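You operate a simulated robot arm through the tools that you are given. There is no shell and no other tool. Be economical: measure what you need, move in short steps, check, and stop when the job is done.

You run a simulated robot arm. Do the job below in one go: nothing can be reset, and whatever is moved stays where it is left.

## Task
Load the rimmed jar and candle box in the caddy; raise and tighten its handle.
Fine: the jar goes in the wide cell, the box in the narrow one; the handle ends upright with the caddy knob tight; knock no jar over, fingers clear of the handle's arms. Set down upright: rimmed jar, candle box.

It is judged by the outcome, as a careful person would: the job done as asked, and still so three seconds after it is handed in. It fails if anything else is knocked over, pushed out of place, dropped, spilled or broken.

## Robot
A 6-joint arm with a two-finger parallel gripper on a trunk, on a base that drives. Base frame: it is fixed to the floor where the robot stands at the start and does not move with it; the origin is under the middle of the robot, x ahead of it, y to its left, z up. Readings come in m, degrees, newtons and seconds.
With the tool pointing down near the work surface it reaches from about 0.28 to 0.68 m from the robot's upright axis, wherever it stands. Its first joint turns from -166.0 to 166.0 degrees. Places, roughly: caddy handle [0.6, -0.5, 0.8]; caddy knob [0.7, -0.7, 0.8]; hex jar (9x9x10 cm) [0.6, 0.7, 0.8]; narrow cell [0.7, -0.6, 0.8]; rimmed jar (9x9x10 cm) [0.7, -0.2, 0.8]; ringed jar (9x9x10 cm) [0.7, 0.9, 0.8]; wide cell [0.7, -0.5, 0.8]. Payload 1.57 kg.
The TCP is the grasp point between the finger pads, 0.03 m short of the fingertips. In the tool frame z runs along the fingers and y along their closing line. Largest opening 0.11 m; finger width 0.024, thickness 0.012; the body of the gripper, 0.048 by 0.112 m, starts 0.078 m behind the TCP.
Orientation is that of the tool frame in the base frame, as a unit quaternion [x, y, z, w]. With the fingers straight down and closing along the base's y, the tool's x points along the base's -x, its y along +y and its z along -z.

## Interface
- The arm moves only by the tool nudge_tool. Its arguments are lists of equal length, an entry for each row: "turn": the turn, a rotation vector about the base's x, y, z in units of 90 degrees (1.0 is 90 degrees), a list of three; "dp": the shift along the base's x, y, z in units of 400 mm (1.0 is 400 mm), a list of three; "grip": the gripper command, from -1 (fully open) to 1 (shut), values between in proportion. In form: {"turn": [[ax, ay, az], ...], "dp": [[dx, dy, dz], ...], "grip": [grip, ...]}. A call has 1 to 8 rows; each row is the pose to reach, as a shift and turn from the pose commanded when the call began. A call with a number of a shift or a turn outside -1 to 1 is refused whole. Each row takes 0.2 s and may step no farther than 0.05 m and 8.6 degrees from the row before; otherwise, or with a gripper value out of range, the whole call is refused. A pose out of reach is approached as far as the arm can. The call stops where the force on the tool passes 90 N (or 10 N more than at its start, if that is more) or the arm is blocked; 0.2 s more then pass. Each finger travels about 0.108 m/s and halts on what it meets, pressing with about 39 N; the grip force reading is that of the motor and also rises with nothing between the fingers. The clock runs only during rows and for 0.2 s after the last one: add rows that repeat a pose to give the fingers time. The reply holds the time, the measured pose of the TCP, the force on the tool along the base axes, the opening and the grip force, in the units named above and with some noise, with the torque about the TCP (base axes, N m) and any sound that the robot's microphone picked up.
- Cameras (640 x 400 px; columns grow to the right, rows downward): "scene" is now at [0.0395, 0.0776, 1.5421]; the picture's right is [-0.72, -0.69, 0.00], its down [-0.45, 0.47, -0.76] and it looks along [0.53, -0.55, -0.65] (base axes); focal length 259 px, centre (320, 200). "wrist" rides on the gripper at [0.07, 0.016, -0.141] in the tool frame; the picture's right is [-0.23, 0.97, 0.00], its down [-0.86, -0.20, -0.48] and it looks along [-0.47, -0.11, 0.88] (tool axes); focal length 222 px, centre (320, 200).
- grab_frame(camera): a new picture of that camera. It takes no simulated time.
- lift_body(by): slides the trunk up (or, below 0, down) by that many m; the arm and the scene camera ride with it, the base frame stays. It gives what a move gives, with no picture.
- steer(legs): drives the robot by 1 to 6 legs, each [ahead, left, turn to the left] in m, m and degrees, along the robot's own axes; the way and the turn of a leg run together, so that a leg with both is an arc; at most 1.5 m and 180 degrees a leg. The arm and the cameras ride along, it lands a little off, and it stops where it bumps. It gives what a move gives.
- turn_head(pan, tilt): turns the head with the scene camera to pan (to the left, within 120 degrees either way) and tilt (down, from -29 to 69), counted from straight ahead of the robot. It gives what a move gives.
- measure_at(camera, pixels): for up to 12 pixels [column, row] of the newest picture of that camera ("zoom" is the newest enlarged one), the place [x, y, z] in the base frame of the surface seen there, good to about 0.002 m. It takes no simulated time.
- inspect(camera, box): a new picture of the part [left, top, right, bottom] of that camera's present view, enlarged. It takes no simulated time.
- close_job(): hands the job in; it is judged then, once.

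Go step by step. Measure first, check grasps and placings, and put right what went wrong. The budget is 80 turns and 52 pictures, counting those below and the enlarged ones. Unless the task says otherwise, let go and move clear before handing in, and close with one line.

The tools are called after "Emit:" by a JSON object that holds its "api" and its "payload". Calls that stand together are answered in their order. nudge_tool: Moves the arm, as the interface text tells. Its arguments: {"type":"object","properties":{"turn":{"type":"array","items":{"type":"array","items":{"type":"number"}}},"dp":{"type":"array","items":{"type":"array","items":{"type":"number"}}},"grip":{"type":"array","items":{"type":"number"}}},"required":["turn","dp","grip"]} The other tools are called the same way: lift_body (by) slides the trunk up or down; steer (legs) drives the base; turn_head (pan, tilt) turns the head that bears the scene camera; grab_frame (camera) takes a picture; measure_at (camera, pixels) gives the place of the surface under pixels of a picture; inspect (camera, box) takes an enlarged picture of a part of a camera's view; close_job () hands the job in.

At the start:

```text
time: 0.0
position: [0.2906, -0.2716, 1.1715]
ee_rot: [-0.001, 1.0, 0.0, 0.0]
wrist_force: [0.6, -0.1, 0.0]
ft_torque: [0.02, 0.02, 0.01]
grip_width: 0.1099
grip_force: 0.0
trunk travel left (down, up): [-0.125, 0.465]
robot x, y, heading: [-0.0018, 0.0012, 0.0]
head pan, tilt: [-46.0, 40.4]
```

scene: 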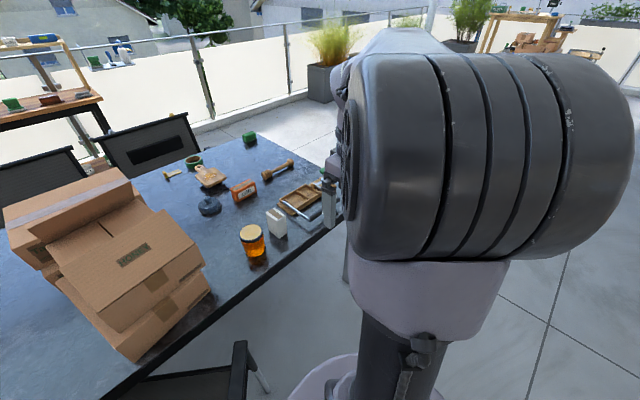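
wrist: 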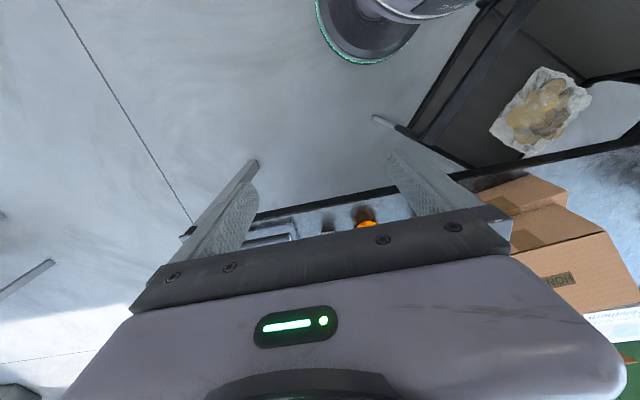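

The scene shows the caddy near (300,200), an orange jar at (252,240), and a white/grey box at (277,222). I'll zoom in on that area first.

Emit:
{"api": "inspect", "payload": {"camera": "scene", "box": [150, 120, 350, 280]}}

```text
2.50 times, centred on (250, 200) of scene
```

zoom: 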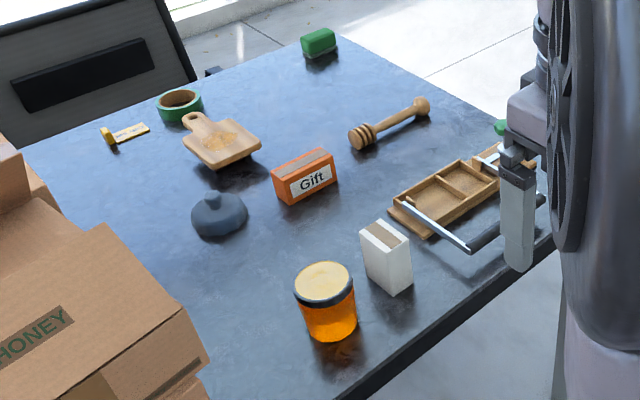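

The zoom shows the rimmed jar at (325,300), a white box at (387,255), an orange "Gift" box, and the caddy with its handle folded toward the robot. I'll measure these.

Emit:
{"api": "measure_at", "payload": {"camera": "zoom", "pixels": [[323, 275], [330, 335], [385, 230], [395, 290], [363, 240], [408, 243], [305, 185], [435, 190], [405, 225], [467, 248], [402, 205], [300, 355]]}}

Emit:
{"api": "inspect", "payload": {"camera": "scene", "box": [230, 165, 330, 228]}}

```text
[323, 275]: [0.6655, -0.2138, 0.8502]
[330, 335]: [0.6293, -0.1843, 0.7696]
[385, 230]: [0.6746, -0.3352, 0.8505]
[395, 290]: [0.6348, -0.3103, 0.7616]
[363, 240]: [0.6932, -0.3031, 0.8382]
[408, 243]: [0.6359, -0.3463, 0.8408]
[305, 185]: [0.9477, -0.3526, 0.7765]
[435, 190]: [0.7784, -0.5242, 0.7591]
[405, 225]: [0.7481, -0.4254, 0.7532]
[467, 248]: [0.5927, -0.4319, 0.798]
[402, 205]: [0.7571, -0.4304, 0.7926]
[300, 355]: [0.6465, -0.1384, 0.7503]
```

```text
6.35 times, centred on (280, 196) of scene
```

zoom: 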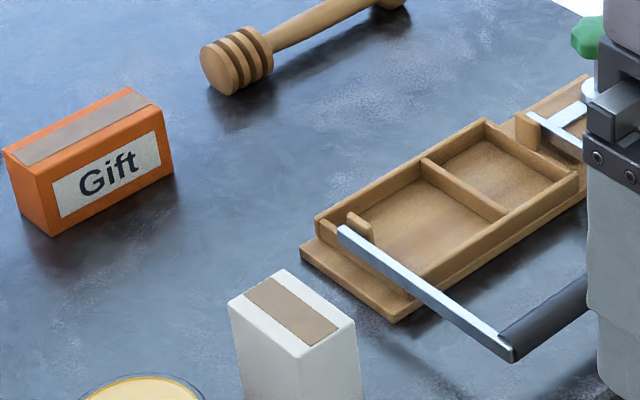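

The white box stands about 9 cm tall next to the jar, and the caddy runs along y with its handle folded toward −x. The arm blocks part of the view. I'll measure the floor surroundings from the wrist picture before driving right.

Emit:
{"api": "measure_at", "payload": {"camera": "wrist", "pixels": [[360, 50], [420, 130], [540, 110], [380, 120], [20, 280], [150, 250], [100, 120], [300, 208], [460, 190], [10, 390]]}}

Emit:
{"api": "measure_at", "payload": {"camera": "scene", "pixels": [[215, 305], [270, 270], [320, 235], [240, 350], [262, 380], [145, 355], [335, 190], [420, 215]]}}

```text
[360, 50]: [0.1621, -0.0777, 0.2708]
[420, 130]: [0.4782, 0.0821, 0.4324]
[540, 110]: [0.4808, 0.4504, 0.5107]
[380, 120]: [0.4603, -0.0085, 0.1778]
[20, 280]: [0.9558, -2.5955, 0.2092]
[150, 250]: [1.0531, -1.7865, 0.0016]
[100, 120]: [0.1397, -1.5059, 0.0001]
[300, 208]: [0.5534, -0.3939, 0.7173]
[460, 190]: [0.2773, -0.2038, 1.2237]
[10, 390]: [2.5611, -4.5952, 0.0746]
```

```text
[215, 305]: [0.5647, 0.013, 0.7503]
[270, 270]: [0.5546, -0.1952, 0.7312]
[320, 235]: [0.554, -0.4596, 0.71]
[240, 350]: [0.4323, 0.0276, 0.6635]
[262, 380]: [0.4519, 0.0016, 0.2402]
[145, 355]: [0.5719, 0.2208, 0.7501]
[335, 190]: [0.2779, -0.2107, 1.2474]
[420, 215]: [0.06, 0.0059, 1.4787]
```

The table edge is at x≈0.56 and the chair is at y>−0.01, so the right side is clear. I'll drive 0.40 m right and 0.12 m ahead.

Emit:
{"api": "steer", "payload": {"legs": [[0, -0.42, 0], [0.12, 0, 0]]}}

Emit:
{"api": "turn_head", "payload": {"pan": -10, "tilt": 52}}

Emit:
{"api": "grab_frame", "payload": {"camera": "scene"}}

```text
time: 3.4
position: [0.409, -0.6897, 1.1713]
ee_rot: [0.002, 1.0, 0.0, 0.0]
wrist_force: [0.6, 1.1, 0.8]
ft_torque: [0.01, 0.04, 0.04]
grip_width: 0.1097
grip_force: 0.1
trunk travel left (down, up): [-0.125, 0.465]
robot x, y, heading: [0.1159, -0.4179, -0.2]
head pan, tilt: [-46.0, 40.4]
```

```text
time: 4.4
position: [0.4075, -0.6894, 1.171]
ee_rot: [0.001, 1.0, 0.001, 0.001]
wrist_force: [0.3, 0.5, 0.4]
ft_torque: [-0.03, 0.02, 0.02]
grip_width: 0.11
grip_force: 0.1
trunk travel left (down, up): [-0.125, 0.465]
robot x, y, heading: [0.1171, -0.416, -0.1]
head pan, tilt: [-10.0, 52.0]
```

```text
47 pictures are left
```

scene: 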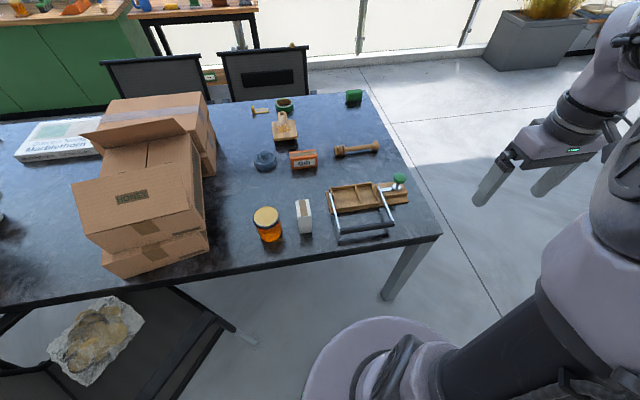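

The view is clear now, with the caddy at (365,205). I'll zoom in on it and on the two objects.

Emit:
{"api": "inspect", "payload": {"camera": "scene", "box": [310, 165, 422, 245]}}

```text
5.00 times, centred on (366, 205) of scene
```

zoom: 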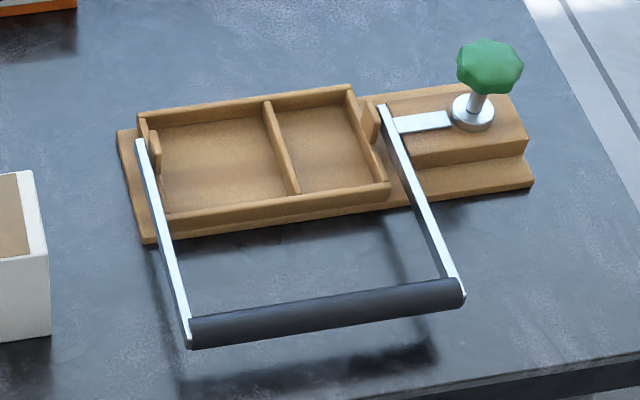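

The handle has arms at the left and right ends and a dark bar near the robot, and the green knob stands on a vertical stem. I'll measure these features.

Emit:
{"api": "measure_at", "payload": {"camera": "zoom", "pixels": [[489, 65], [472, 115], [205, 328], [325, 312], [450, 288], [141, 145], [382, 108], [215, 155], [280, 145], [325, 125], [425, 122], [120, 135]]}}

Emit:
{"api": "measure_at", "payload": {"camera": "zoom", "pixels": [[150, 240], [138, 115], [350, 88], [388, 190], [168, 218], [265, 103], [297, 190], [153, 150], [372, 130], [460, 65], [520, 65], [530, 185]]}}

Emit:
{"api": "inspect", "payload": {"camera": "scene", "box": [240, 180, 324, 250]}}

```text
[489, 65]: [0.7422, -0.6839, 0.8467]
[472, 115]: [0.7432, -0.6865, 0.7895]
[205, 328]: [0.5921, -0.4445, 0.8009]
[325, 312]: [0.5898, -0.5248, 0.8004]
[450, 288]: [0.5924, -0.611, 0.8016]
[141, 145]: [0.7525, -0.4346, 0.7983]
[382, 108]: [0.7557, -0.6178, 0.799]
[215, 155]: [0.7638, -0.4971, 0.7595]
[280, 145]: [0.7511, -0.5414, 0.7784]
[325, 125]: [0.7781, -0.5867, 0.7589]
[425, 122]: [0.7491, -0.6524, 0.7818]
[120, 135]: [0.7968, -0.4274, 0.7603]
```

```text
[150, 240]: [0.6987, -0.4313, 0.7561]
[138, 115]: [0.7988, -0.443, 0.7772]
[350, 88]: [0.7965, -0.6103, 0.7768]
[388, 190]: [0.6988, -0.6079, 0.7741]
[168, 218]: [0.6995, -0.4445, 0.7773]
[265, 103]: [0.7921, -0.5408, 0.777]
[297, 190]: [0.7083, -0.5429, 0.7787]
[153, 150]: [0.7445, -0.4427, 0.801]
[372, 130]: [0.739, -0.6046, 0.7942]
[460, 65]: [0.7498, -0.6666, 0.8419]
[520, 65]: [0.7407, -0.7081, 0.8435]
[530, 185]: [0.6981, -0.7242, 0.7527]
```

```text
5.71 times, centred on (282, 215) of scene
```

zoom: 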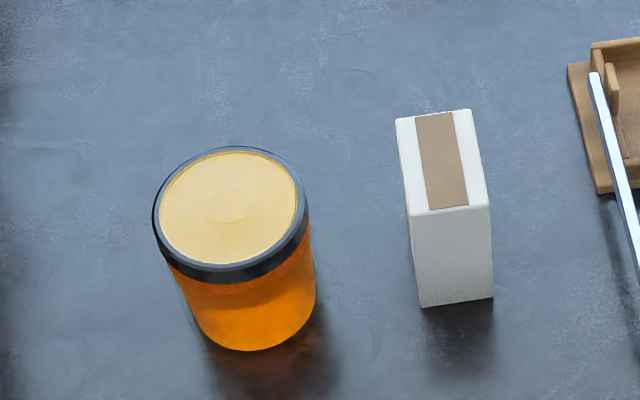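

Cells have inner x of about 0.705–0.793; the wide cell spans y −0.448 to −0.538 and the narrow one −0.545 to −0.604. Now I'll measure the jar and box outlines.

Emit:
{"api": "measure_at", "payload": {"camera": "zoom", "pixels": [[228, 205], [155, 215], [302, 195], [228, 150], [215, 268], [398, 121], [468, 112], [488, 203], [411, 213], [422, 303], [490, 296], [250, 335]]}}

Emit:
{"api": "inspect", "payload": {"camera": "scene", "box": [235, 85, 395, 185]}}

```text
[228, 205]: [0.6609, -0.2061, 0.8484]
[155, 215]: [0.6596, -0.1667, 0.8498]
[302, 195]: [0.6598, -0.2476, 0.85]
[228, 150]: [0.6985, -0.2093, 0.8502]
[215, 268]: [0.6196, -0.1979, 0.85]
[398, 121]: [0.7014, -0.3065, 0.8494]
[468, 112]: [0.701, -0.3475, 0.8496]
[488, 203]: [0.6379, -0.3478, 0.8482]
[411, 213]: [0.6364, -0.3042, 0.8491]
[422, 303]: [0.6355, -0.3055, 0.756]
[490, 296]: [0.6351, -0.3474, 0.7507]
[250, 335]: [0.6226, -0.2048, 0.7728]
```

```text
4.00 times, centred on (315, 135) of scene
```

zoom: 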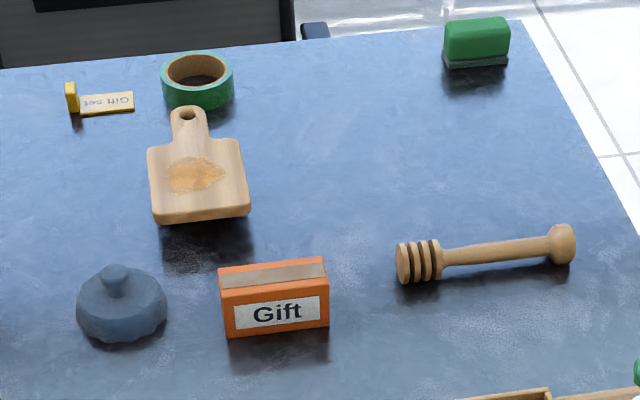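

The white box measures 0.043 × 0.065 × 0.10 m, centred at (0.669, −0.326). The jar is about 0.081 m across, centred at (0.660, −0.207). I'll bring the tool over to the jar while turning it 90° so the fingers close along x, which keeps them clear of the handle arms when placing.

Emit:
{"api": "nudge_tool", "payload": {"turn": [[0, 0, 0.0833], [0, 0, 0.1667], [0, 0, 0.25], [0, 0, 0.3333], [0, 0, 0.4167], [0, 0, 0.5], [0, 0, 0.5833], [0, 0, 0.6667]], "dp": [[0.0526, 0.1, -0.02], [0.1052, 0.2, -0.04], [0.1578, 0.3, -0.06], [0.2104, 0.4, -0.08], [0.263, 0.5, -0.1], [0.3156, 0.6, -0.12], [0.3682, 0.7, -0.14], [0.4208, 0.8, -0.16]], "grip": [-1, -1, -1, -1, -1, -1, -1, -1]}}

```text
time: 6.2
position: [0.5757, -0.3691, 1.106]
ee_rot: [-0.499, 0.867, 0.0, 0.0]
wrist_force: [-0.2, 0.3, -0.3]
ft_torque: [-0.04, 0.02, -0.01]
grip_width: 0.11
grip_force: 0.0
trunk travel left (down, up): [-0.125, 0.465]
robot x, y, heading: [0.1151, -0.4196, -0.1]
head pan, tilt: [-10.0, 52.0]
```

The tool is above the table and 60° into the turn. I'll finish the turn next to the box and check the box's far side with the wrist camera.

Emit:
{"api": "nudge_tool", "payload": {"turn": [[0, 0, 0.0833], [0, 0, 0.1667], [0, 0, 0.25], [0, 0, 0.3333]], "dp": [[0.05, -0.05, -0.05], [0.1, -0.1, -0.1], [0.15, -0.12, -0.15], [0.21, -0.13, -0.2]], "grip": [-1, -1, -1, -1]}}

Emit:
{"api": "grab_frame", "payload": {"camera": "wrist"}}

```text
time: 7.2
position: [0.6595, -0.4236, 1.0298]
ee_rot: [-0.707, 0.707, -0.001, 0.0]
wrist_force: [0.8, -0.2, 0.4]
ft_torque: [-0.01, -0.01, -0.02]
grip_width: 0.1101
grip_force: 0.2
trunk travel left (down, up): [-0.125, 0.465]
robot x, y, heading: [0.1163, -0.4177, -0.4]
head pan, tilt: [-10.0, 52.0]
```

```text
43 pictures are left
```

wrist: 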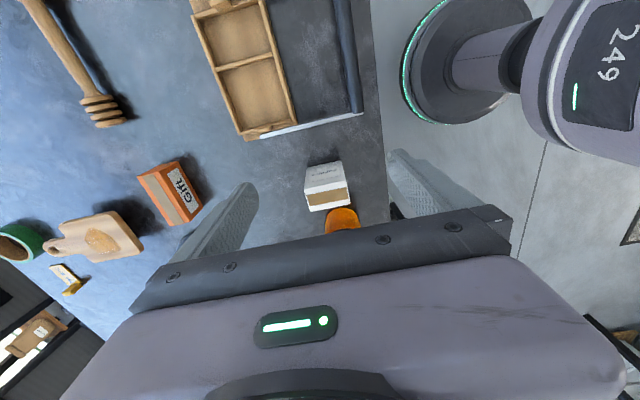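

The white box has printing on its −y face at (325,172). I'll zoom in to read it.

Emit:
{"api": "inspect", "payload": {"camera": "wrist", "box": [295, 150, 359, 220]}}

```text
5.71 times, centred on (327, 185) of wrist
```

zoom: 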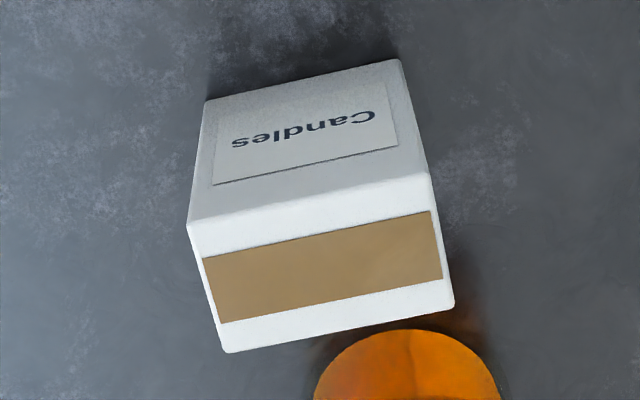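

The label reads "Candles", so the white box is the candle box. I'll move over it and descend with the fingers open along x.

Emit:
{"api": "nudge_tool", "payload": {"turn": [[0, 0, 0], [0, 0, 0], [0, 0, 0], [0, 0, 0], [0, 0, 0], [0, 0, 0]], "dp": [[0.012, 0.12, 0], [0.0235, 0.2425, 0], [0.0235, 0.2425, -0.1], [0.0235, 0.2425, -0.2], [0.0235, 0.2425, -0.3], [0.0235, 0.2425, -0.4]], "grip": [-1, -1, -1, -1, -1, -1]}}

Emit:
{"api": "grab_frame", "payload": {"camera": "wrist"}}

```text
time: 8.6
position: [0.6695, -0.324, 0.8668]
ee_rot: [-0.706, 0.708, 0.0, 0.0]
wrist_force: [-0.3, 0.0, 0.2]
ft_torque: [-0.02, 0.01, 0.03]
grip_width: 0.1097
grip_force: 0.0
trunk travel left (down, up): [-0.125, 0.465]
robot x, y, heading: [0.1136, -0.4181, -0.2]
head pan, tilt: [-10.0, 52.0]
```

```text
41 pictures are left
```

wrist: 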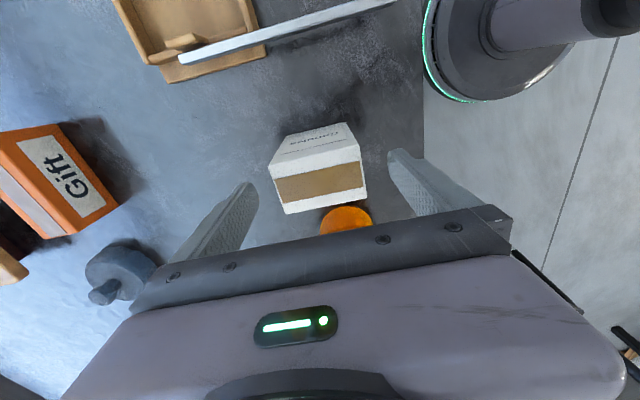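

The box sits centred between the open fingers. I'll descend another 5 cm and close.

Emit:
{"api": "nudge_tool", "payload": {"turn": [[0, 0, 0], [0, 0, 0], [0, 0, 0], [0, 0, 0], [0, 0, 0]], "dp": [[0, 0, -0.065], [0, -0.003, -0.13], [0, -0.003, -0.13], [0, -0.003, -0.13], [0, -0.003, -0.13]], "grip": [-1, -1, 1, 1, 1]}}

```text
time: 9.8
position: [0.6707, -0.3247, 0.8138]
ee_rot: [-0.705, 0.709, 0.0, -0.001]
wrist_force: [0.1, 0.9, 0.1]
ft_torque: [0.01, -0.02, 0.0]
grip_width: 0.0696
grip_force: 39.0
trunk travel left (down, up): [-0.125, 0.465]
robot x, y, heading: [0.1192, -0.4195, -0.1]
head pan, tilt: [-10.0, 52.0]
```

The grip holds at 0.0696 m with 39 N. I'll lift 0.11 m and carry the box over the narrow cell, centre about (0.749, −0.574).

Emit:
{"api": "nudge_tool", "payload": {"turn": [[0, 0, 0], [0, 0, 0], [0, 0, 0], [0, 0, 0], [0, 0, 0], [0, 0, 0], [0, 0, 0], [0, 0, 0]], "dp": [[0, 0, 0.1], [0, 0, 0.2], [0.02, -0.1, 0.25], [0.06, -0.21, 0.25], [0.1, -0.32, 0.25], [0.14, -0.43, 0.25], [0.18, -0.54, 0.25], [0.195, -0.62, 0.25]], "grip": [1, 1, 1, 1, 1, 1, 1, 1]}}

Emit:
{"api": "inspect", "payload": {"camera": "scene", "box": [310, 125, 422, 245]}}

Emit:
{"api": "grab_frame", "payload": {"camera": "wrist"}}

```text
time: 11.6
position: [0.7448, -0.5755, 0.9192]
ee_rot: [-0.706, 0.708, 0.0, 0.0]
wrist_force: [-0.8, -0.1, -1.6]
ft_torque: [0.01, -0.01, 0.0]
grip_width: 0.0694
grip_force: 38.9
trunk travel left (down, up): [-0.125, 0.465]
robot x, y, heading: [0.1185, -0.4141, 0.2]
head pan, tilt: [-10.0, 52.0]
```

```text
3.33 times, centred on (366, 185) of scene
```

zoom: 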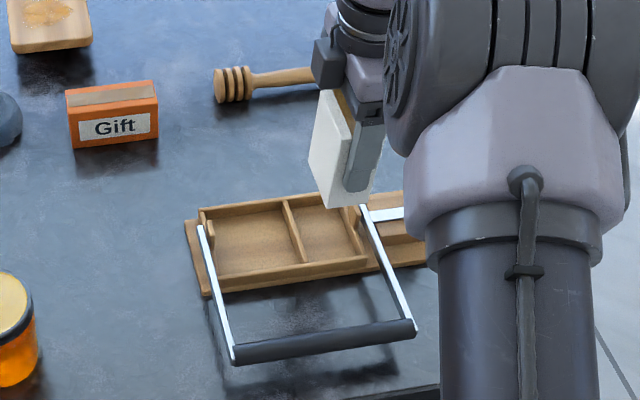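

```text
39 pictures are left
```

wrist: 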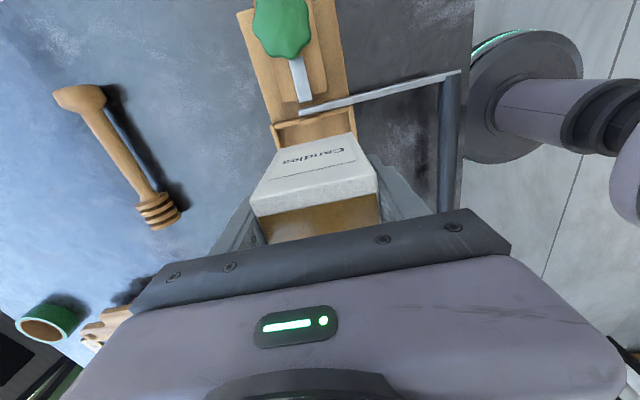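

The box hangs over the cell and the −y wall shows at (275,125)–(352,110). I'll measure the box face against the cell walls.

Emit:
{"api": "measure_at", "payload": {"camera": "wrist", "pixels": [[315, 165], [300, 152], [345, 142], [258, 203], [370, 190], [276, 126], [352, 112], [285, 135], [345, 122], [315, 120], [330, 110], [400, 87]]}}

Emit:
{"api": "measure_at", "payload": {"camera": "zoom", "pixels": [[288, 215], [303, 255], [330, 260], [360, 260], [300, 205], [340, 170], [320, 160], [250, 205], [250, 270], [212, 260]]}}

```text
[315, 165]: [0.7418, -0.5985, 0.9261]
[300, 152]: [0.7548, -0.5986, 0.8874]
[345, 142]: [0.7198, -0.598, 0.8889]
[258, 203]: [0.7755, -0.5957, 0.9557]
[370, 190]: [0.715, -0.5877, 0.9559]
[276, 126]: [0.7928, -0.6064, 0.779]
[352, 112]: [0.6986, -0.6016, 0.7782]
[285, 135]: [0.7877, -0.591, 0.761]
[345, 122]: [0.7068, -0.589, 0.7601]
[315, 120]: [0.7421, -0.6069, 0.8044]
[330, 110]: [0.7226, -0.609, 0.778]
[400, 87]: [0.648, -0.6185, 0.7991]
```

```text
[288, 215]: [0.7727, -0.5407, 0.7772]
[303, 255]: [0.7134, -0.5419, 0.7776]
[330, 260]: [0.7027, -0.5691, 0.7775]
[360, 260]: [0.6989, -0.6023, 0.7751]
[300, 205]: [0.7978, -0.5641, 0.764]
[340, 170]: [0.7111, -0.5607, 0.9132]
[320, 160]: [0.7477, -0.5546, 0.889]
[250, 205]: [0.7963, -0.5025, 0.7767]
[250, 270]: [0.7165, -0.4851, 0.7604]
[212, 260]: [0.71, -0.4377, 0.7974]
```

The box spans y −0.5985 to −0.5546, so it needs +2 mm in y and +4 mm in x. I'll lower it to the cell floor at z≈0.760 (TCP ≈0.825).

Emit:
{"api": "nudge_tool", "payload": {"turn": [[0, 0, 0], [0, 0, 0], [0, 0, 0], [0, 0, 0], [0, 0, 0], [0, 0, 0]], "dp": [[0.01, 0.006, -0.04], [0.01, 0.006, -0.1], [0.01, 0.006, -0.16], [0.01, 0.006, -0.2], [0.01, 0.006, -0.23], [0.01, 0.006, -0.23]], "grip": [1, 1, 1, 1, 1, 1]}}

Emit:
{"api": "grab_frame", "payload": {"camera": "wrist"}}

```text
time: 13.0
position: [0.7509, -0.5731, 0.8247]
ee_rot: [-0.706, 0.708, 0.0, 0.0]
wrist_force: [-0.1, 0.1, -1.4]
ft_torque: [-0.03, -0.02, -0.01]
grip_width: 0.0698
grip_force: 39.1
trunk travel left (down, up): [-0.125, 0.465]
robot x, y, heading: [0.1165, -0.4146, 0.1]
head pan, tilt: [-10.0, 52.0]
```

```text
38 pictures are left
```

wrist: 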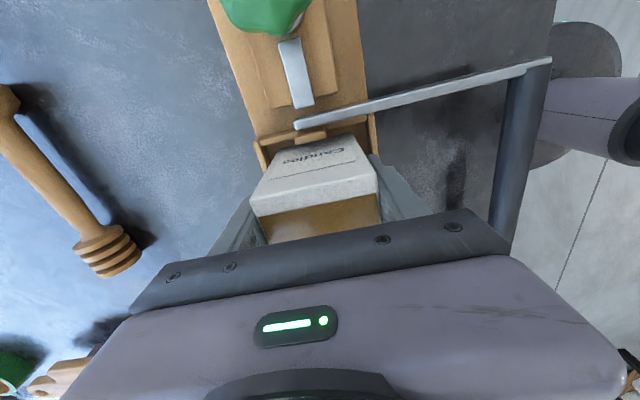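

The box is inside the cell with its weight (1.4 N) still on the gripper. I'll lower it 2 mm more, release, and go straight up.

Emit:
{"api": "nudge_tool", "payload": {"turn": [[0, 0, 0], [0, 0, 0], [0, 0, 0], [0, 0, 0]], "dp": [[0, 0, -0.005], [0, 0, -0.005], [0, 0, -0.005], [0, 0, -0.005]], "grip": [1, 0, -0.8, -0.8]}}

Emit:
{"api": "nudge_tool", "payload": {"turn": [[0, 0, 0], [0, 0, 0], [0, 0, 0], [0, 0, 0]], "dp": [[0, 0, 0.05], [0, 0, 0.15], [0, 0, 0.27], [0, 0, 0.39]], "grip": [-0.8, -0.8, -0.9, -1]}}

Emit:
{"api": "grab_frame", "payload": {"camera": "wrist"}}

```text
time: 14.0
position: [0.7515, -0.5727, 0.8228]
ee_rot: [-0.706, 0.708, 0.0, 0.0]
wrist_force: [-0.3, 0.5, -0.4]
ft_torque: [-0.01, -0.03, 0.01]
grip_width: 0.0988
grip_force: 0.1
trunk travel left (down, up): [-0.125, 0.465]
robot x, y, heading: [0.1184, -0.4145, -0.4]
head pan, tilt: [-10.0, 52.0]
```

```text
time: 15.0
position: [0.7494, -0.5705, 0.9763]
ee_rot: [-0.706, 0.708, 0.0, -0.001]
wrist_force: [-0.1, 0.3, -0.4]
ft_torque: [0.01, -0.02, 0.03]
grip_width: 0.1101
grip_force: 0.1
trunk travel left (down, up): [-0.125, 0.465]
robot x, y, heading: [0.1183, -0.4165, -0.0]
head pan, tilt: [-10.0, 52.0]
```

```text
37 pictures are left
```

wrist: 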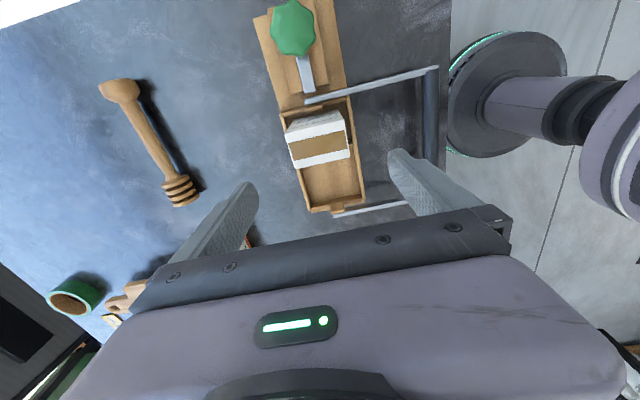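

The box is in the narrow cell, at (318,140) in the wrist picture. Next I'll move over the jar at (0.660, −0.207).

Emit:
{"api": "nudge_tool", "payload": {"turn": [[0, 0, 0], [0, 0, 0], [0, 0, 0], [0, 0, 0], [0, 0, 0], [0, 0, 0], [0, 0, 0], [0, 0, 0]], "dp": [[-0.028, 0.114, 0], [-0.056, 0.228, 0], [-0.084, 0.342, 0], [-0.112, 0.456, 0], [-0.14, 0.57, 0], [-0.168, 0.684, 0], [-0.196, 0.798, 0], [-0.2235, 0.909, 0]], "grip": [-1, -1, -1, -1, -1, -1, -1, -1]}}

Emit:
{"api": "grab_frame", "payload": {"camera": "scene"}}

```text
time: 16.8
position: [0.6623, -0.2098, 0.9772]
ee_rot: [-0.705, 0.709, 0.0, 0.0]
wrist_force: [-0.6, 0.2, 0.1]
ft_torque: [-0.01, 0.0, 0.0]
grip_width: 0.11
grip_force: 0.1
trunk travel left (down, up): [-0.125, 0.465]
robot x, y, heading: [0.1175, -0.4162, -0.3]
head pan, tilt: [-10.0, 52.0]
```

```text
36 pictures are left
```

scene: 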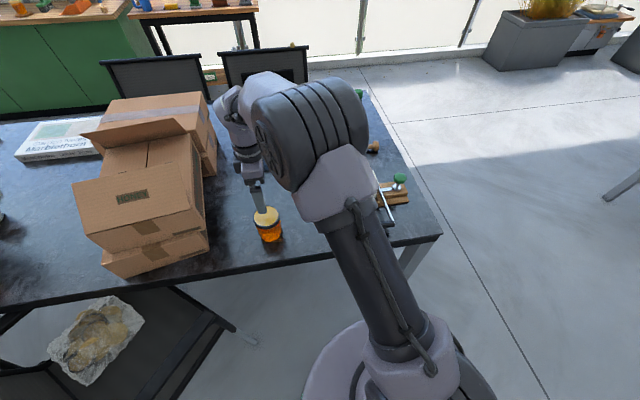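

The gripper is above the jar at (268,215). I'll centre it and descend around the rim.

Emit:
{"api": "nudge_tool", "payload": {"turn": [[0, 0, 0], [0, 0, 0], [0, 0, 0], [0, 0, 0]], "dp": [[-0.007, 0.007, -0.08], [-0.007, 0.007, -0.16], [-0.007, 0.007, -0.22], [-0.007, 0.007, -0.27]], "grip": [-1, -1, -1, -1]}}

Emit:
{"api": "grab_frame", "payload": {"camera": "wrist"}}

```text
time: 17.8
position: [0.6607, -0.2035, 0.8719]
ee_rot: [-0.706, 0.708, 0.0, -0.001]
wrist_force: [0.1, -0.8, -0.3]
ft_torque: [0.04, -0.03, -0.01]
grip_width: 0.1102
grip_force: 0.0
trunk travel left (down, up): [-0.125, 0.465]
robot x, y, heading: [0.116, -0.4152, -0.1]
head pan, tilt: [-10.0, 52.0]
```

```text
35 pictures are left
```

wrist: 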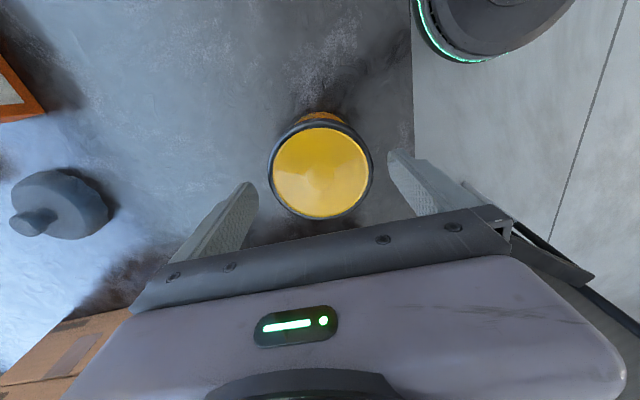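

The jar's rim shows centred at (320,165), and the honey surface may be open, so I'll keep it level and move gently. I'll measure the rim edges to centre precisely.

Emit:
{"api": "measure_at", "payload": {"camera": "wrist", "pixels": [[271, 172], [371, 165], [318, 117], [320, 217], [320, 170], [355, 130]]}}

```text
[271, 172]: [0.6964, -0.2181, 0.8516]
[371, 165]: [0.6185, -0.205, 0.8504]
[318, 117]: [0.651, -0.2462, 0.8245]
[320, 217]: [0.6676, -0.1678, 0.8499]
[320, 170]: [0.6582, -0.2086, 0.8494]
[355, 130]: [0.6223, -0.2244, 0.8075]
```

The rim centre is about (0.658, −0.208). I'll make the small correction, descend to TCP z 0.823, and close.

Emit:
{"api": "nudge_tool", "payload": {"turn": [[0, 0, 0], [0, 0, 0], [0, 0, 0], [0, 0, 0], [0, 0, 0]], "dp": [[-0.006, -0.01, -0.06], [-0.006, -0.01, -0.122], [-0.006, -0.01, -0.122], [-0.006, -0.01, -0.122], [-0.006, -0.01, -0.122]], "grip": [-1, -1, -0.2, 1, 1]}}

```text
time: 19.0
position: [0.6572, -0.2097, 0.8198]
ee_rot: [-0.706, 0.708, -0.001, 0.0]
wrist_force: [2.6, 1.0, -0.5]
ft_torque: [-0.04, 0.02, 0.02]
grip_width: 0.0842
grip_force: 38.8
trunk travel left (down, up): [-0.125, 0.465]
robot x, y, heading: [0.1175, -0.4196, -0.2]
head pan, tilt: [-10.0, 52.0]
```

The jar is gripped at 0.084 m. I'll lift it gently, level, and start toward the wide cell.

Emit:
{"api": "nudge_tool", "payload": {"turn": [[0, 0, 0], [0, 0, 0], [0, 0, 0], [0, 0, 0], [0, 0, 0], [0, 0, 0], [0, 0, 0], [0, 0, 0]], "dp": [[0, 0, 0.03], [0, 0, 0.09], [0, 0, 0.16], [0.01, -0.03, 0.21], [0.032, -0.1, 0.23], [0.057, -0.18, 0.23], [0.083, -0.26, 0.23], [0.109, -0.34, 0.23]], "grip": [1, 1, 1, 1, 1, 1, 1, 1]}}

Emit:
{"api": "nudge_tool", "payload": {"turn": [[0, 0, 0], [0, 0, 0], [0, 0, 0], [0, 0, 0], [0, 0, 0], [0, 0, 0]], "dp": [[0.025, -0.08, 0], [0.051, -0.16, 0], [0.077, -0.24, 0], [0.1, -0.31, 0], [0.115, -0.355, 0], [0.1185, -0.37, 0]], "grip": [1, 1, 1, 1, 1, 1]}}

Emit:
{"api": "inspect", "payload": {"camera": "scene", "box": [300, 145, 412, 245]}}

Emit:
{"api": "grab_frame", "payload": {"camera": "wrist"}}

```text
time: 20.8
position: [0.6984, -0.3464, 0.9118]
ee_rot: [-0.706, 0.709, 0.001, -0.001]
wrist_force: [1.0, -0.6, -7.6]
ft_torque: [-0.05, 0.01, 0.0]
grip_width: 0.0842
grip_force: 39.1
trunk travel left (down, up): [-0.125, 0.465]
robot x, y, heading: [0.1148, -0.4187, -0.2]
head pan, tilt: [-10.0, 52.0]
```

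```text
time: 22.2
position: [0.7499, -0.4926, 0.9139]
ee_rot: [-0.706, 0.708, 0.0, -0.001]
wrist_force: [-0.1, 0.4, -6.9]
ft_torque: [0.0, 0.02, 0.0]
grip_width: 0.0842
grip_force: 39.0
trunk travel left (down, up): [-0.125, 0.465]
robot x, y, heading: [0.1185, -0.421, -0.1]
head pan, tilt: [-10.0, 52.0]
```

```text
4.00 times, centred on (356, 195) of scene
```

zoom: 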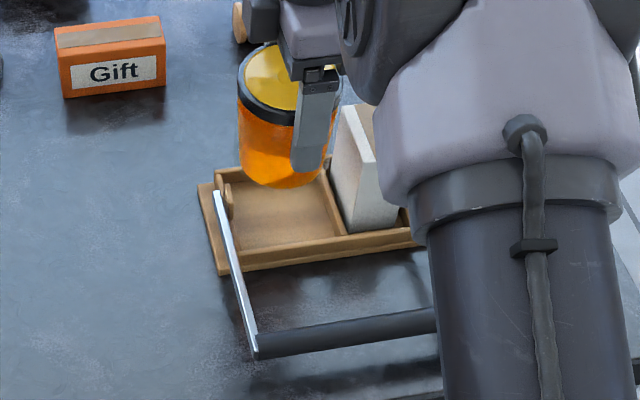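

```text
33 pictures are left
```

wrist: 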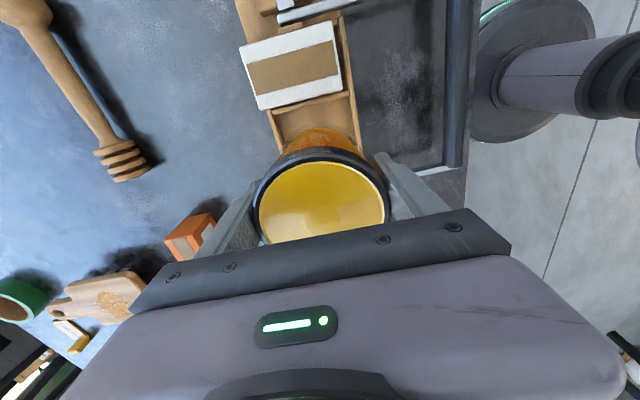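

The jar hangs over the wide cell. I'll measure its edges, the cell walls, and the near face of the candle box.

Emit:
{"api": "measure_at", "payload": {"camera": "zoom", "pixels": [[222, 200], [230, 205], [225, 172], [265, 250], [338, 228], [240, 100], [345, 170], [345, 120], [368, 150], [227, 262], [217, 245], [235, 165]]}}

Emit:
{"api": "measure_at", "payload": {"camera": "wrist", "pixels": [[258, 108], [343, 90], [277, 113], [352, 97], [320, 152], [258, 205], [387, 190], [315, 130], [280, 150], [358, 135], [245, 65], [335, 45]]}}

```text
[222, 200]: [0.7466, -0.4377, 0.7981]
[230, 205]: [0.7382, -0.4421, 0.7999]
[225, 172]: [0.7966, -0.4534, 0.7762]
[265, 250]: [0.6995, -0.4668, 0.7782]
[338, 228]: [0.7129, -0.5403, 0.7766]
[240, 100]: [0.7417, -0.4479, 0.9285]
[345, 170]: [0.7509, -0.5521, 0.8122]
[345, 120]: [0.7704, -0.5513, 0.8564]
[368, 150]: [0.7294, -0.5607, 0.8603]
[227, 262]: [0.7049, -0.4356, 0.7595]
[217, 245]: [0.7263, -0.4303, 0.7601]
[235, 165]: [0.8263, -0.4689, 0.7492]
```

```text
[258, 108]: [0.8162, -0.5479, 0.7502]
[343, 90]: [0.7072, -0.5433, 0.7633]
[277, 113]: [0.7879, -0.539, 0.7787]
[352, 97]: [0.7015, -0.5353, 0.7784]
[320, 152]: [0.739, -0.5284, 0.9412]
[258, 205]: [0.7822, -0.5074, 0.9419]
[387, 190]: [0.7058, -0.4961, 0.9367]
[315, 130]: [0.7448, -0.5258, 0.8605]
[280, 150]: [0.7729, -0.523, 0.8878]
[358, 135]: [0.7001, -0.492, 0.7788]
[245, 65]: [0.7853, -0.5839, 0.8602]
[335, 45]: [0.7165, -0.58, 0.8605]
```

The jar needs about −2 mm in y and −1 mm in x to sit between the walls. I'll lower it to just above the floor in small steps.

Emit:
{"api": "nudge_tool", "payload": {"turn": [[0, 0, 0], [0, 0, 0], [0, 0, 0], [0, 0, 0], [0, 0, 0], [0, 0, 0], [0, 0, 0]], "dp": [[-0.003, -0.005, -0.04], [-0.003, -0.005, -0.09], [-0.003, -0.005, -0.13], [-0.003, -0.005, -0.155], [-0.003, -0.005, -0.18], [-0.003, -0.005, -0.2], [-0.003, -0.005, -0.208]], "grip": [1, 1, 1, 1, 1, 1, 1]}}

Emit:
{"api": "inspect", "payload": {"camera": "scene", "box": [300, 145, 412, 245]}}

```text
time: 23.8
position: [0.7479, -0.4947, 0.8311]
ee_rot: [-0.706, 0.708, -0.001, 0.001]
wrist_force: [-1.4, 3.1, 13.6]
ft_torque: [0.31, 0.35, -0.07]
grip_width: 0.0845
grip_force: 39.2
trunk travel left (down, up): [-0.125, 0.465]
robot x, y, heading: [0.1216, -0.4176, 0.0]
head pan, tilt: [-10.0, 52.0]
```

```text
4.00 times, centred on (356, 195) of scene
```

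zoom: 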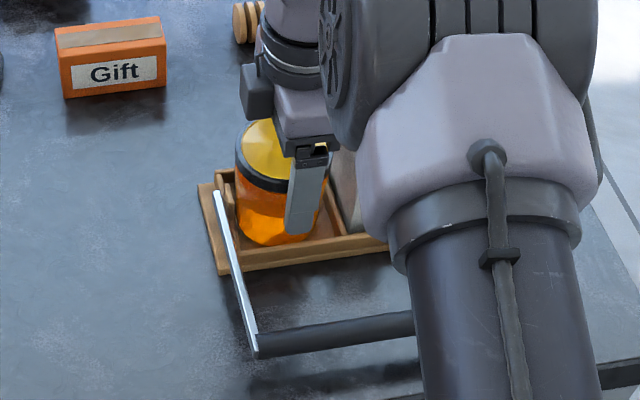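

Contact came at TCP 0.831 with about 20 N of support. I'll check that the jar's rim sits level at about z 0.860, meaning it's on the floor.

Emit:
{"api": "measure_at", "payload": {"camera": "zoom", "pixels": [[238, 160], [265, 190], [270, 145], [265, 240], [262, 125], [250, 135], [240, 210]]}}

Emit:
{"api": "grab_frame", "payload": {"camera": "wrist"}}

```text
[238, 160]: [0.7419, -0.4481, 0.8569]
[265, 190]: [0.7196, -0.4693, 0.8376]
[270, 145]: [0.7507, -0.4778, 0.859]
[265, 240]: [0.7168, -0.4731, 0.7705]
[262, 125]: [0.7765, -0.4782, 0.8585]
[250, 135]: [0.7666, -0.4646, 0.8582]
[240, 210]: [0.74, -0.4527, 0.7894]
```

```text
31 pictures are left
```

wrist: 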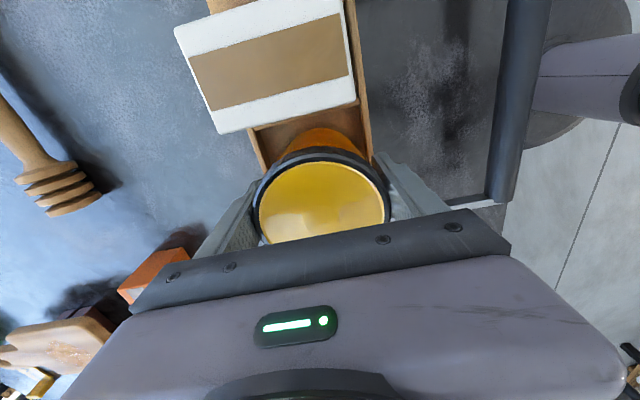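

The honey surface is at 0.8585, exactly 10 mm above its table height, so the jar is on the cell floor. I'll ease off, open, and rise straight up.

Emit:
{"api": "nudge_tool", "payload": {"turn": [[0, 0, 0], [0, 0, 0], [0, 0, 0], [0, 0, 0]], "dp": [[0, 0, 0.002], [0, 0, 0.002], [0, 0, 0.002], [0, 0, 0.002]], "grip": [0.6, 0, -1, -1]}}

Emit:
{"api": "nudge_tool", "payload": {"turn": [[0, 0, 0], [0, 0, 0], [0, 0, 0], [0, 0, 0], [0, 0, 0], [0, 0, 0]], "dp": [[0, 0, 0.05], [0, 0, 0.11], [0, 0, 0.2], [0, 0, 0.3], [0, 0, 0.4], [0, 0, 0.5]], "grip": [-1, -1, -1, -1, -1, -1]}}

Emit:
{"api": "grab_frame", "payload": {"camera": "wrist"}}

```text
time: 24.8
position: [0.7471, -0.4946, 0.8285]
ee_rot: [-0.706, 0.708, 0.0, 0.0]
wrist_force: [-0.1, 0.4, -0.2]
ft_torque: [-0.02, 0.0, -0.02]
grip_width: 0.1102
grip_force: 0.0
trunk travel left (down, up): [-0.125, 0.465]
robot x, y, heading: [0.1212, -0.4178, -0.2]
head pan, tilt: [-10.0, 52.0]
```

```text
time: 26.2
position: [0.7409, -0.4926, 1.0312]
ee_rot: [-0.706, 0.708, -0.001, 0.0]
wrist_force: [-0.6, -0.2, -0.7]
ft_torque: [-0.02, 0.01, -0.01]
grip_width: 0.1098
grip_force: 0.1
trunk travel left (down, up): [-0.125, 0.465]
robot x, y, heading: [0.119, -0.4148, -0.2]
head pan, tilt: [-10.0, 52.0]
```

```text
30 pictures are left
```

wrist: 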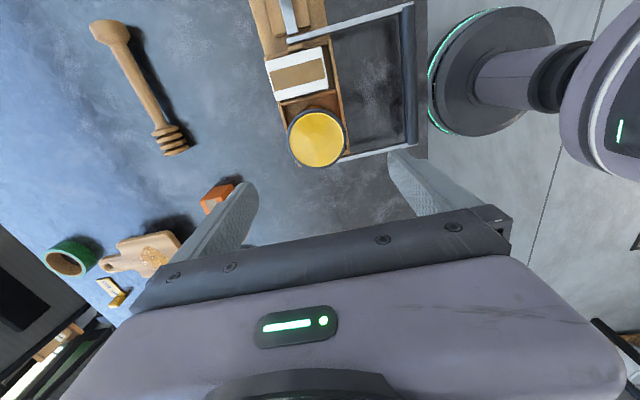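

Jar and box are both seated, at (317,137) and (297,72). Next is the handle, so I'll measure the bar and arms in the wrist picture.

Emit:
{"api": "measure_at", "payload": {"camera": "wrist", "pixels": [[410, 30], [410, 80], [411, 130], [404, 80], [416, 80], [402, 20], [403, 140], [345, 158], [290, 40], [370, 22], [317, 137], [297, 72]]}}

Emit:
{"api": "nudge_tool", "payload": {"turn": [[0, 0, 0], [0, 0, 0], [0, 0, 0], [0, 0, 0]], "dp": [[-0.094, -0.022, -0.02], [-0.188, -0.044, -0.05], [-0.282, -0.066, -0.08], [-0.375, -0.086, -0.12]], "grip": [-1, -1, -0.5, -0.3]}}

Emit:
{"api": "grab_frame", "payload": {"camera": "wrist"}}

```text
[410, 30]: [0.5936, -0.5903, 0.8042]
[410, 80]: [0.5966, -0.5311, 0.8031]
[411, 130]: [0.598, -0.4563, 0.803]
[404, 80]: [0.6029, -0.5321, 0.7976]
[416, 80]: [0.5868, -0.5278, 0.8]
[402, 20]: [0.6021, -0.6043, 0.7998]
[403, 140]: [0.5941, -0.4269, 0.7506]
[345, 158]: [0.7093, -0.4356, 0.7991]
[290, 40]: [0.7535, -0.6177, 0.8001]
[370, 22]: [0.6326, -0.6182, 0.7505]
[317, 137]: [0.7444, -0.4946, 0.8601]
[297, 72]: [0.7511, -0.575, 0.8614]
```

```text
time: 27.2
position: [0.595, -0.5303, 0.9819]
ee_rot: [-0.706, 0.709, -0.001, 0.001]
wrist_force: [0.5, -0.6, 0.1]
ft_torque: [0.01, 0.0, -0.02]
grip_width: 0.0715
grip_force: 0.0
trunk travel left (down, up): [-0.125, 0.465]
robot x, y, heading: [0.1205, -0.415, -0.2]
head pan, tilt: [-10.0, 52.0]
```

```text
29 pictures are left
```

wrist: 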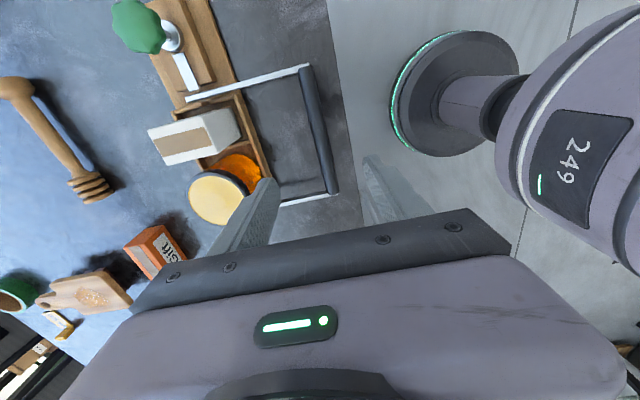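

The bar's centre is about x 0.595, z 0.794, with a diameter of about 0.02. I'll descend with the fingers straddling its middle and then close.

Emit:
{"api": "nudge_tool", "payload": {"turn": [[0, 0, 0], [0, 0, 0], [0, 0, 0], [0, 0, 0], [0, 0, 0], [0, 0, 0], [0, 0, 0], [0, 0, 0]], "dp": [[0, 0.005, -0.12], [0, 0.005, -0.24], [0, 0.005, -0.35], [0, 0.005, -0.42], [0, 0.005, -0.46], [0, 0.005, -0.46], [0, 0.005, -0.46], [0, 0.005, -0.46]], "grip": [-0.3, -0.3, -0.3, -0.3, -0.3, 0.4, 1, 1]}}

Emit:
{"api": "inspect", "payload": {"camera": "scene", "box": [300, 145, 412, 245]}}

```text
time: 29.0
position: [0.5946, -0.5261, 0.7972]
ee_rot: [-0.706, 0.709, 0.0, 0.0]
wrist_force: [-1.7, 0.5, 0.4]
ft_torque: [-0.04, 0.07, 0.17]
grip_width: 0.021
grip_force: 34.4
trunk travel left (down, up): [-0.125, 0.465]
robot x, y, heading: [0.117, -0.418, -0.1]
head pan, tilt: [-10.0, 52.0]
```

```text
4.00 times, centred on (356, 195) of scene
```

zoom: 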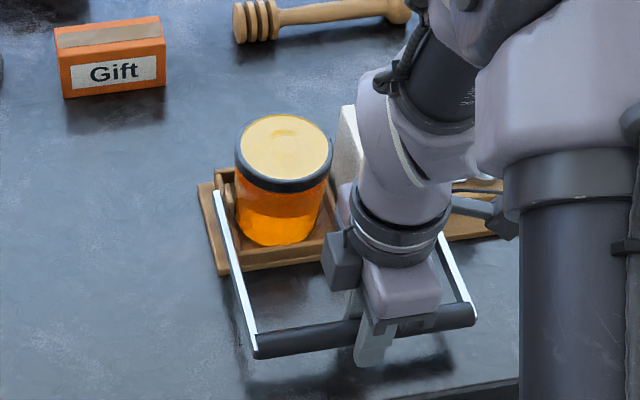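

The bar is gripped at 0.021 m. I'll raise it along its arc about the pivot (R≈0.154 m), starting with the first 40°.

Emit:
{"api": "nudge_tool", "payload": {"turn": [[0, 0, 0], [0, 0, 0], [0, 0, 0], [0, 0, 0], [0, 0, 0], [0, 0, 0]], "dp": [[0.0015, 0, 0.0336], [0.0058, 0, 0.0669], [0.0131, 0, 0.0996], [0.0232, 0, 0.1317], [0.0361, 0, 0.1627], [0.0516, 0, 0.1925]], "grip": [1, 1, 1, 1, 1, 1]}}

Emit:
{"api": "inspect", "payload": {"camera": "scene", "box": [300, 145, 412, 245]}}

```text
time: 30.4
position: [0.6172, -0.5285, 0.8758]
ee_rot: [-0.706, 0.709, 0.001, 0.0]
wrist_force: [-7.1, 0.4, 3.7]
ft_torque: [-0.38, 0.28, 0.06]
grip_width: 0.0212
grip_force: 33.9
trunk travel left (down, up): [-0.125, 0.465]
robot x, y, heading: [0.1194, -0.4155, -0.3]
head pan, tilt: [-10.0, 52.0]
```

```text
4.00 times, centred on (356, 195) of scene
```

zoom: 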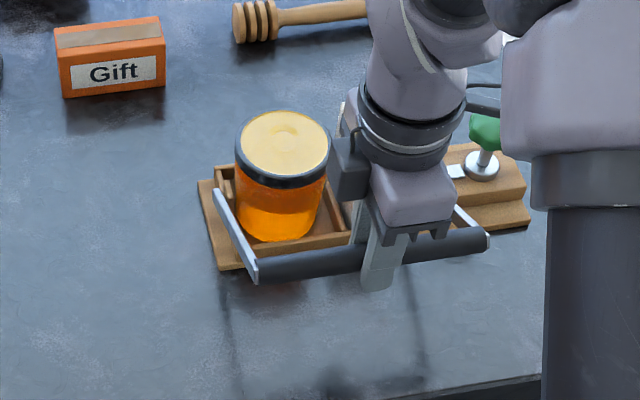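

The handle follows. There's a −7 N reaction in x, so I'll check that the caddy base hasn't slid; its front-left corner was at (0.6987, −0.4313).

Emit:
{"api": "measure_at", "payload": {"camera": "zoom", "pixels": [[224, 262], [224, 267], [205, 190], [240, 265], [300, 246], [216, 195], [252, 275], [525, 222], [262, 268]]}}

```text
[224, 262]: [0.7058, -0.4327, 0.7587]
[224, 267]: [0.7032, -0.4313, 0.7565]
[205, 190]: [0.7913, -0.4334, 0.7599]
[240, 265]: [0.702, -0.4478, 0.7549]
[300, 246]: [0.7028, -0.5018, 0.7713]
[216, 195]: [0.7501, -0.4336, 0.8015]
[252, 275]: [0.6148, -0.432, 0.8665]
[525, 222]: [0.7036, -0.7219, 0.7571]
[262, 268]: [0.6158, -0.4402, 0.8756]
```

The base slid only about 4 mm. I'll continue the arc with a slightly reduced x, to about 70°.

Emit:
{"api": "nudge_tool", "payload": {"turn": [[0, 0, 0], [0, 0, 0], [0, 0, 0], [0, 0, 0], [0, 0, 0], [0, 0, 0]], "dp": [[0.013, 0, 0.03], [0.034, 0, 0.056], [0.06, 0, 0.081], [0.085, 0, 0.104], [0.14, 0, 0.143], [0.2, 0, 0.1715]], "grip": [1, 1, 1, 1, 1, 1]}}

Emit:
{"api": "inspect", "payload": {"camera": "scene", "box": [300, 125, 424, 245]}}

```text
time: 31.8
position: [0.6977, -0.5282, 0.9455]
ee_rot: [-0.706, 0.708, -0.001, 0.0]
wrist_force: [-0.7, 4.9, 2.4]
ft_torque: [0.16, 0.05, 0.01]
grip_width: 0.0211
grip_force: 34.4
trunk travel left (down, up): [-0.125, 0.465]
robot x, y, heading: [0.113, -0.416, -0.4]
head pan, tilt: [-10.0, 52.0]
```

```text
3.33 times, centred on (362, 185) of scene
```

zoom: 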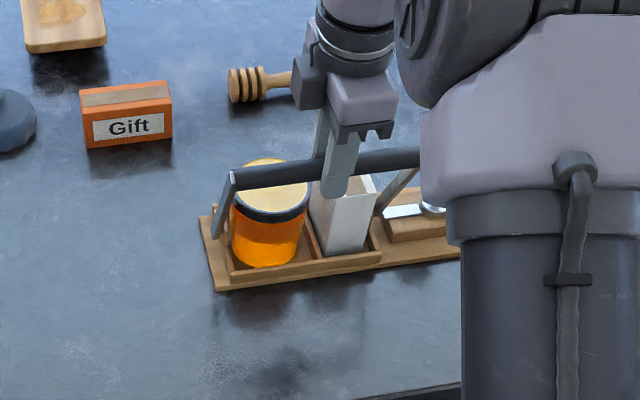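

The handle is at about 70°. I'll check the base and pivot position before going to vertical.

Emit:
{"api": "measure_at", "payload": {"camera": "zoom", "pixels": [[225, 280], [260, 276], [340, 264], [440, 250], [217, 230], [222, 215], [232, 178], [235, 175], [270, 175]]}}

```text
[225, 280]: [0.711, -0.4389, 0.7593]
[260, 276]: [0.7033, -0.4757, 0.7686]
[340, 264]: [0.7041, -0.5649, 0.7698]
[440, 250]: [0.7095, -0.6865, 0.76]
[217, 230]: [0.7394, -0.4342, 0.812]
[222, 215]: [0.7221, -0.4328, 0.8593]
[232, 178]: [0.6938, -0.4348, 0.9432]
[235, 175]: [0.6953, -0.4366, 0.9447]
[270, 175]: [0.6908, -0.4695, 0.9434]
```

The base stays put and the arm leans 19° from vertical. I'll do the last 19° slowly and watch the force.

Emit:
{"api": "nudge_tool", "payload": {"turn": [[0, 0, 0], [0, 0, 0], [0, 0, 0], [0, 0, 0], [0, 0, 0]], "dp": [[0.033, 0, 0.011], [0.066, 0, 0.0185], [0.098, 0, 0.023], [0.12, 0, 0.0245], [0.132, 0, 0.025]], "grip": [1, 1, 1, 1, 1]}}

Emit:
{"api": "inspect", "payload": {"camera": "scene", "box": [300, 125, 424, 245]}}

```text
time: 33.0
position: [0.7499, -0.5281, 0.9556]
ee_rot: [-0.705, 0.709, -0.001, 0.0]
wrist_force: [-1.9, -2.4, 3.6]
ft_torque: [0.04, 0.1, 0.02]
grip_width: 0.021
grip_force: 34.4
trunk travel left (down, up): [-0.125, 0.465]
robot x, y, heading: [0.116, -0.416, -0.4]
head pan, tilt: [-10.0, 52.0]
```

```text
3.33 times, centred on (362, 185) of scene
```

zoom: 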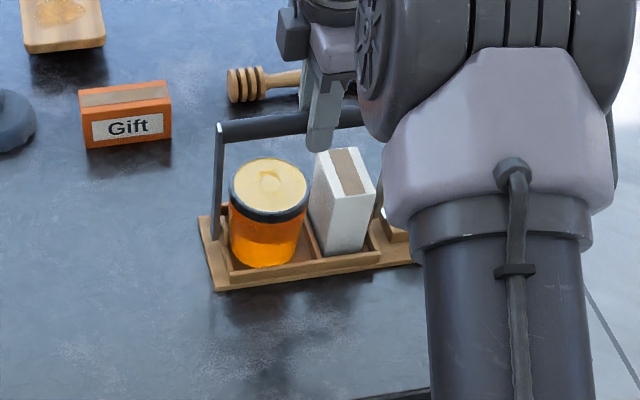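

Emit:
{"api": "measure_at", "payload": {"camera": "zoom", "pixels": [[215, 230], [216, 215], [217, 195], [218, 175], [219, 155], [220, 140], [210, 230], [212, 180], [216, 128], [260, 276], [340, 264], [224, 285]]}}

```text
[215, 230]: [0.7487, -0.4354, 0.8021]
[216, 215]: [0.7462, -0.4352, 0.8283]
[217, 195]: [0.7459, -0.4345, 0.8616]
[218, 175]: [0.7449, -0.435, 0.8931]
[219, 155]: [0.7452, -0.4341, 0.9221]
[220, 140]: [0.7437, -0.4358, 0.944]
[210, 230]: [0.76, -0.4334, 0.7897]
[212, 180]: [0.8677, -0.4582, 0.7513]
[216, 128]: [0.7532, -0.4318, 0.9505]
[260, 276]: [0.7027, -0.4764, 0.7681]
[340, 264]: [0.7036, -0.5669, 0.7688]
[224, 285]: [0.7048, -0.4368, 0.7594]
```

The arms lean about 1.2° short of vertical. I'll add about 3 mm, then open the fingers only slightly so they still cage the bar, and see whether the handle stays up.

Emit:
{"api": "nudge_tool", "payload": {"turn": [[0, 0, 0], [0, 0, 0], [0, 0, 0]], "dp": [[0.009, 0, 0], [0.009, 0, 0], [0.009, 0, 0]], "grip": [1, 1, 0.45]}}

Emit:
{"api": "nudge_tool", "payload": {"turn": [[0, 0, 0], [0, 0, 0], [0, 0, 0]], "dp": [[0, 0, 0], [0, 0, 0], [0, 0, 0]], "grip": [0.45, 0.45, 0.45]}}

Emit:
{"api": "inspect", "payload": {"camera": "scene", "box": [320, 135, 408, 225]}}

```text
time: 33.8
position: [0.753, -0.5261, 0.9542]
ee_rot: [-0.706, 0.708, 0.0, 0.0]
wrist_force: [1.1, 0.0, 0.5]
ft_torque: [-0.01, -0.01, -0.01]
grip_width: 0.0301
grip_force: 0.0
trunk travel left (down, up): [-0.125, 0.465]
robot x, y, heading: [0.1185, -0.4165, -0.1]
head pan, tilt: [-10.0, 52.0]
```

```text
time: 34.6
position: [0.7515, -0.5269, 0.9541]
ee_rot: [-0.706, 0.708, 0.001, 0.0]
wrist_force: [0.2, 0.3, 0.6]
ft_torque: [-0.01, -0.02, -0.01]
grip_width: 0.0303
grip_force: 0.0
trunk travel left (down, up): [-0.125, 0.465]
robot x, y, heading: [0.1136, -0.4165, -0.7]
head pan, tilt: [-10.0, 52.0]
```

```text
4.44 times, centred on (364, 180) of scene
```

zoom: 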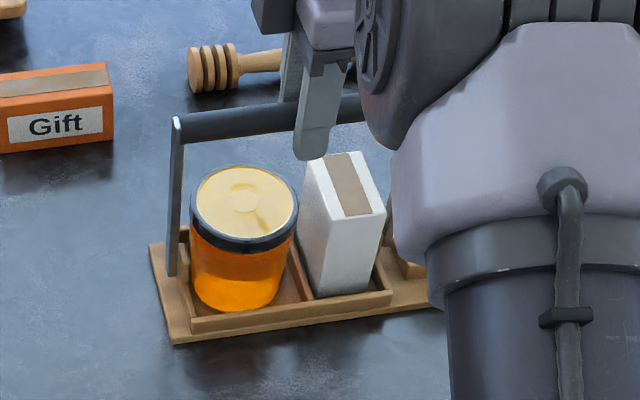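

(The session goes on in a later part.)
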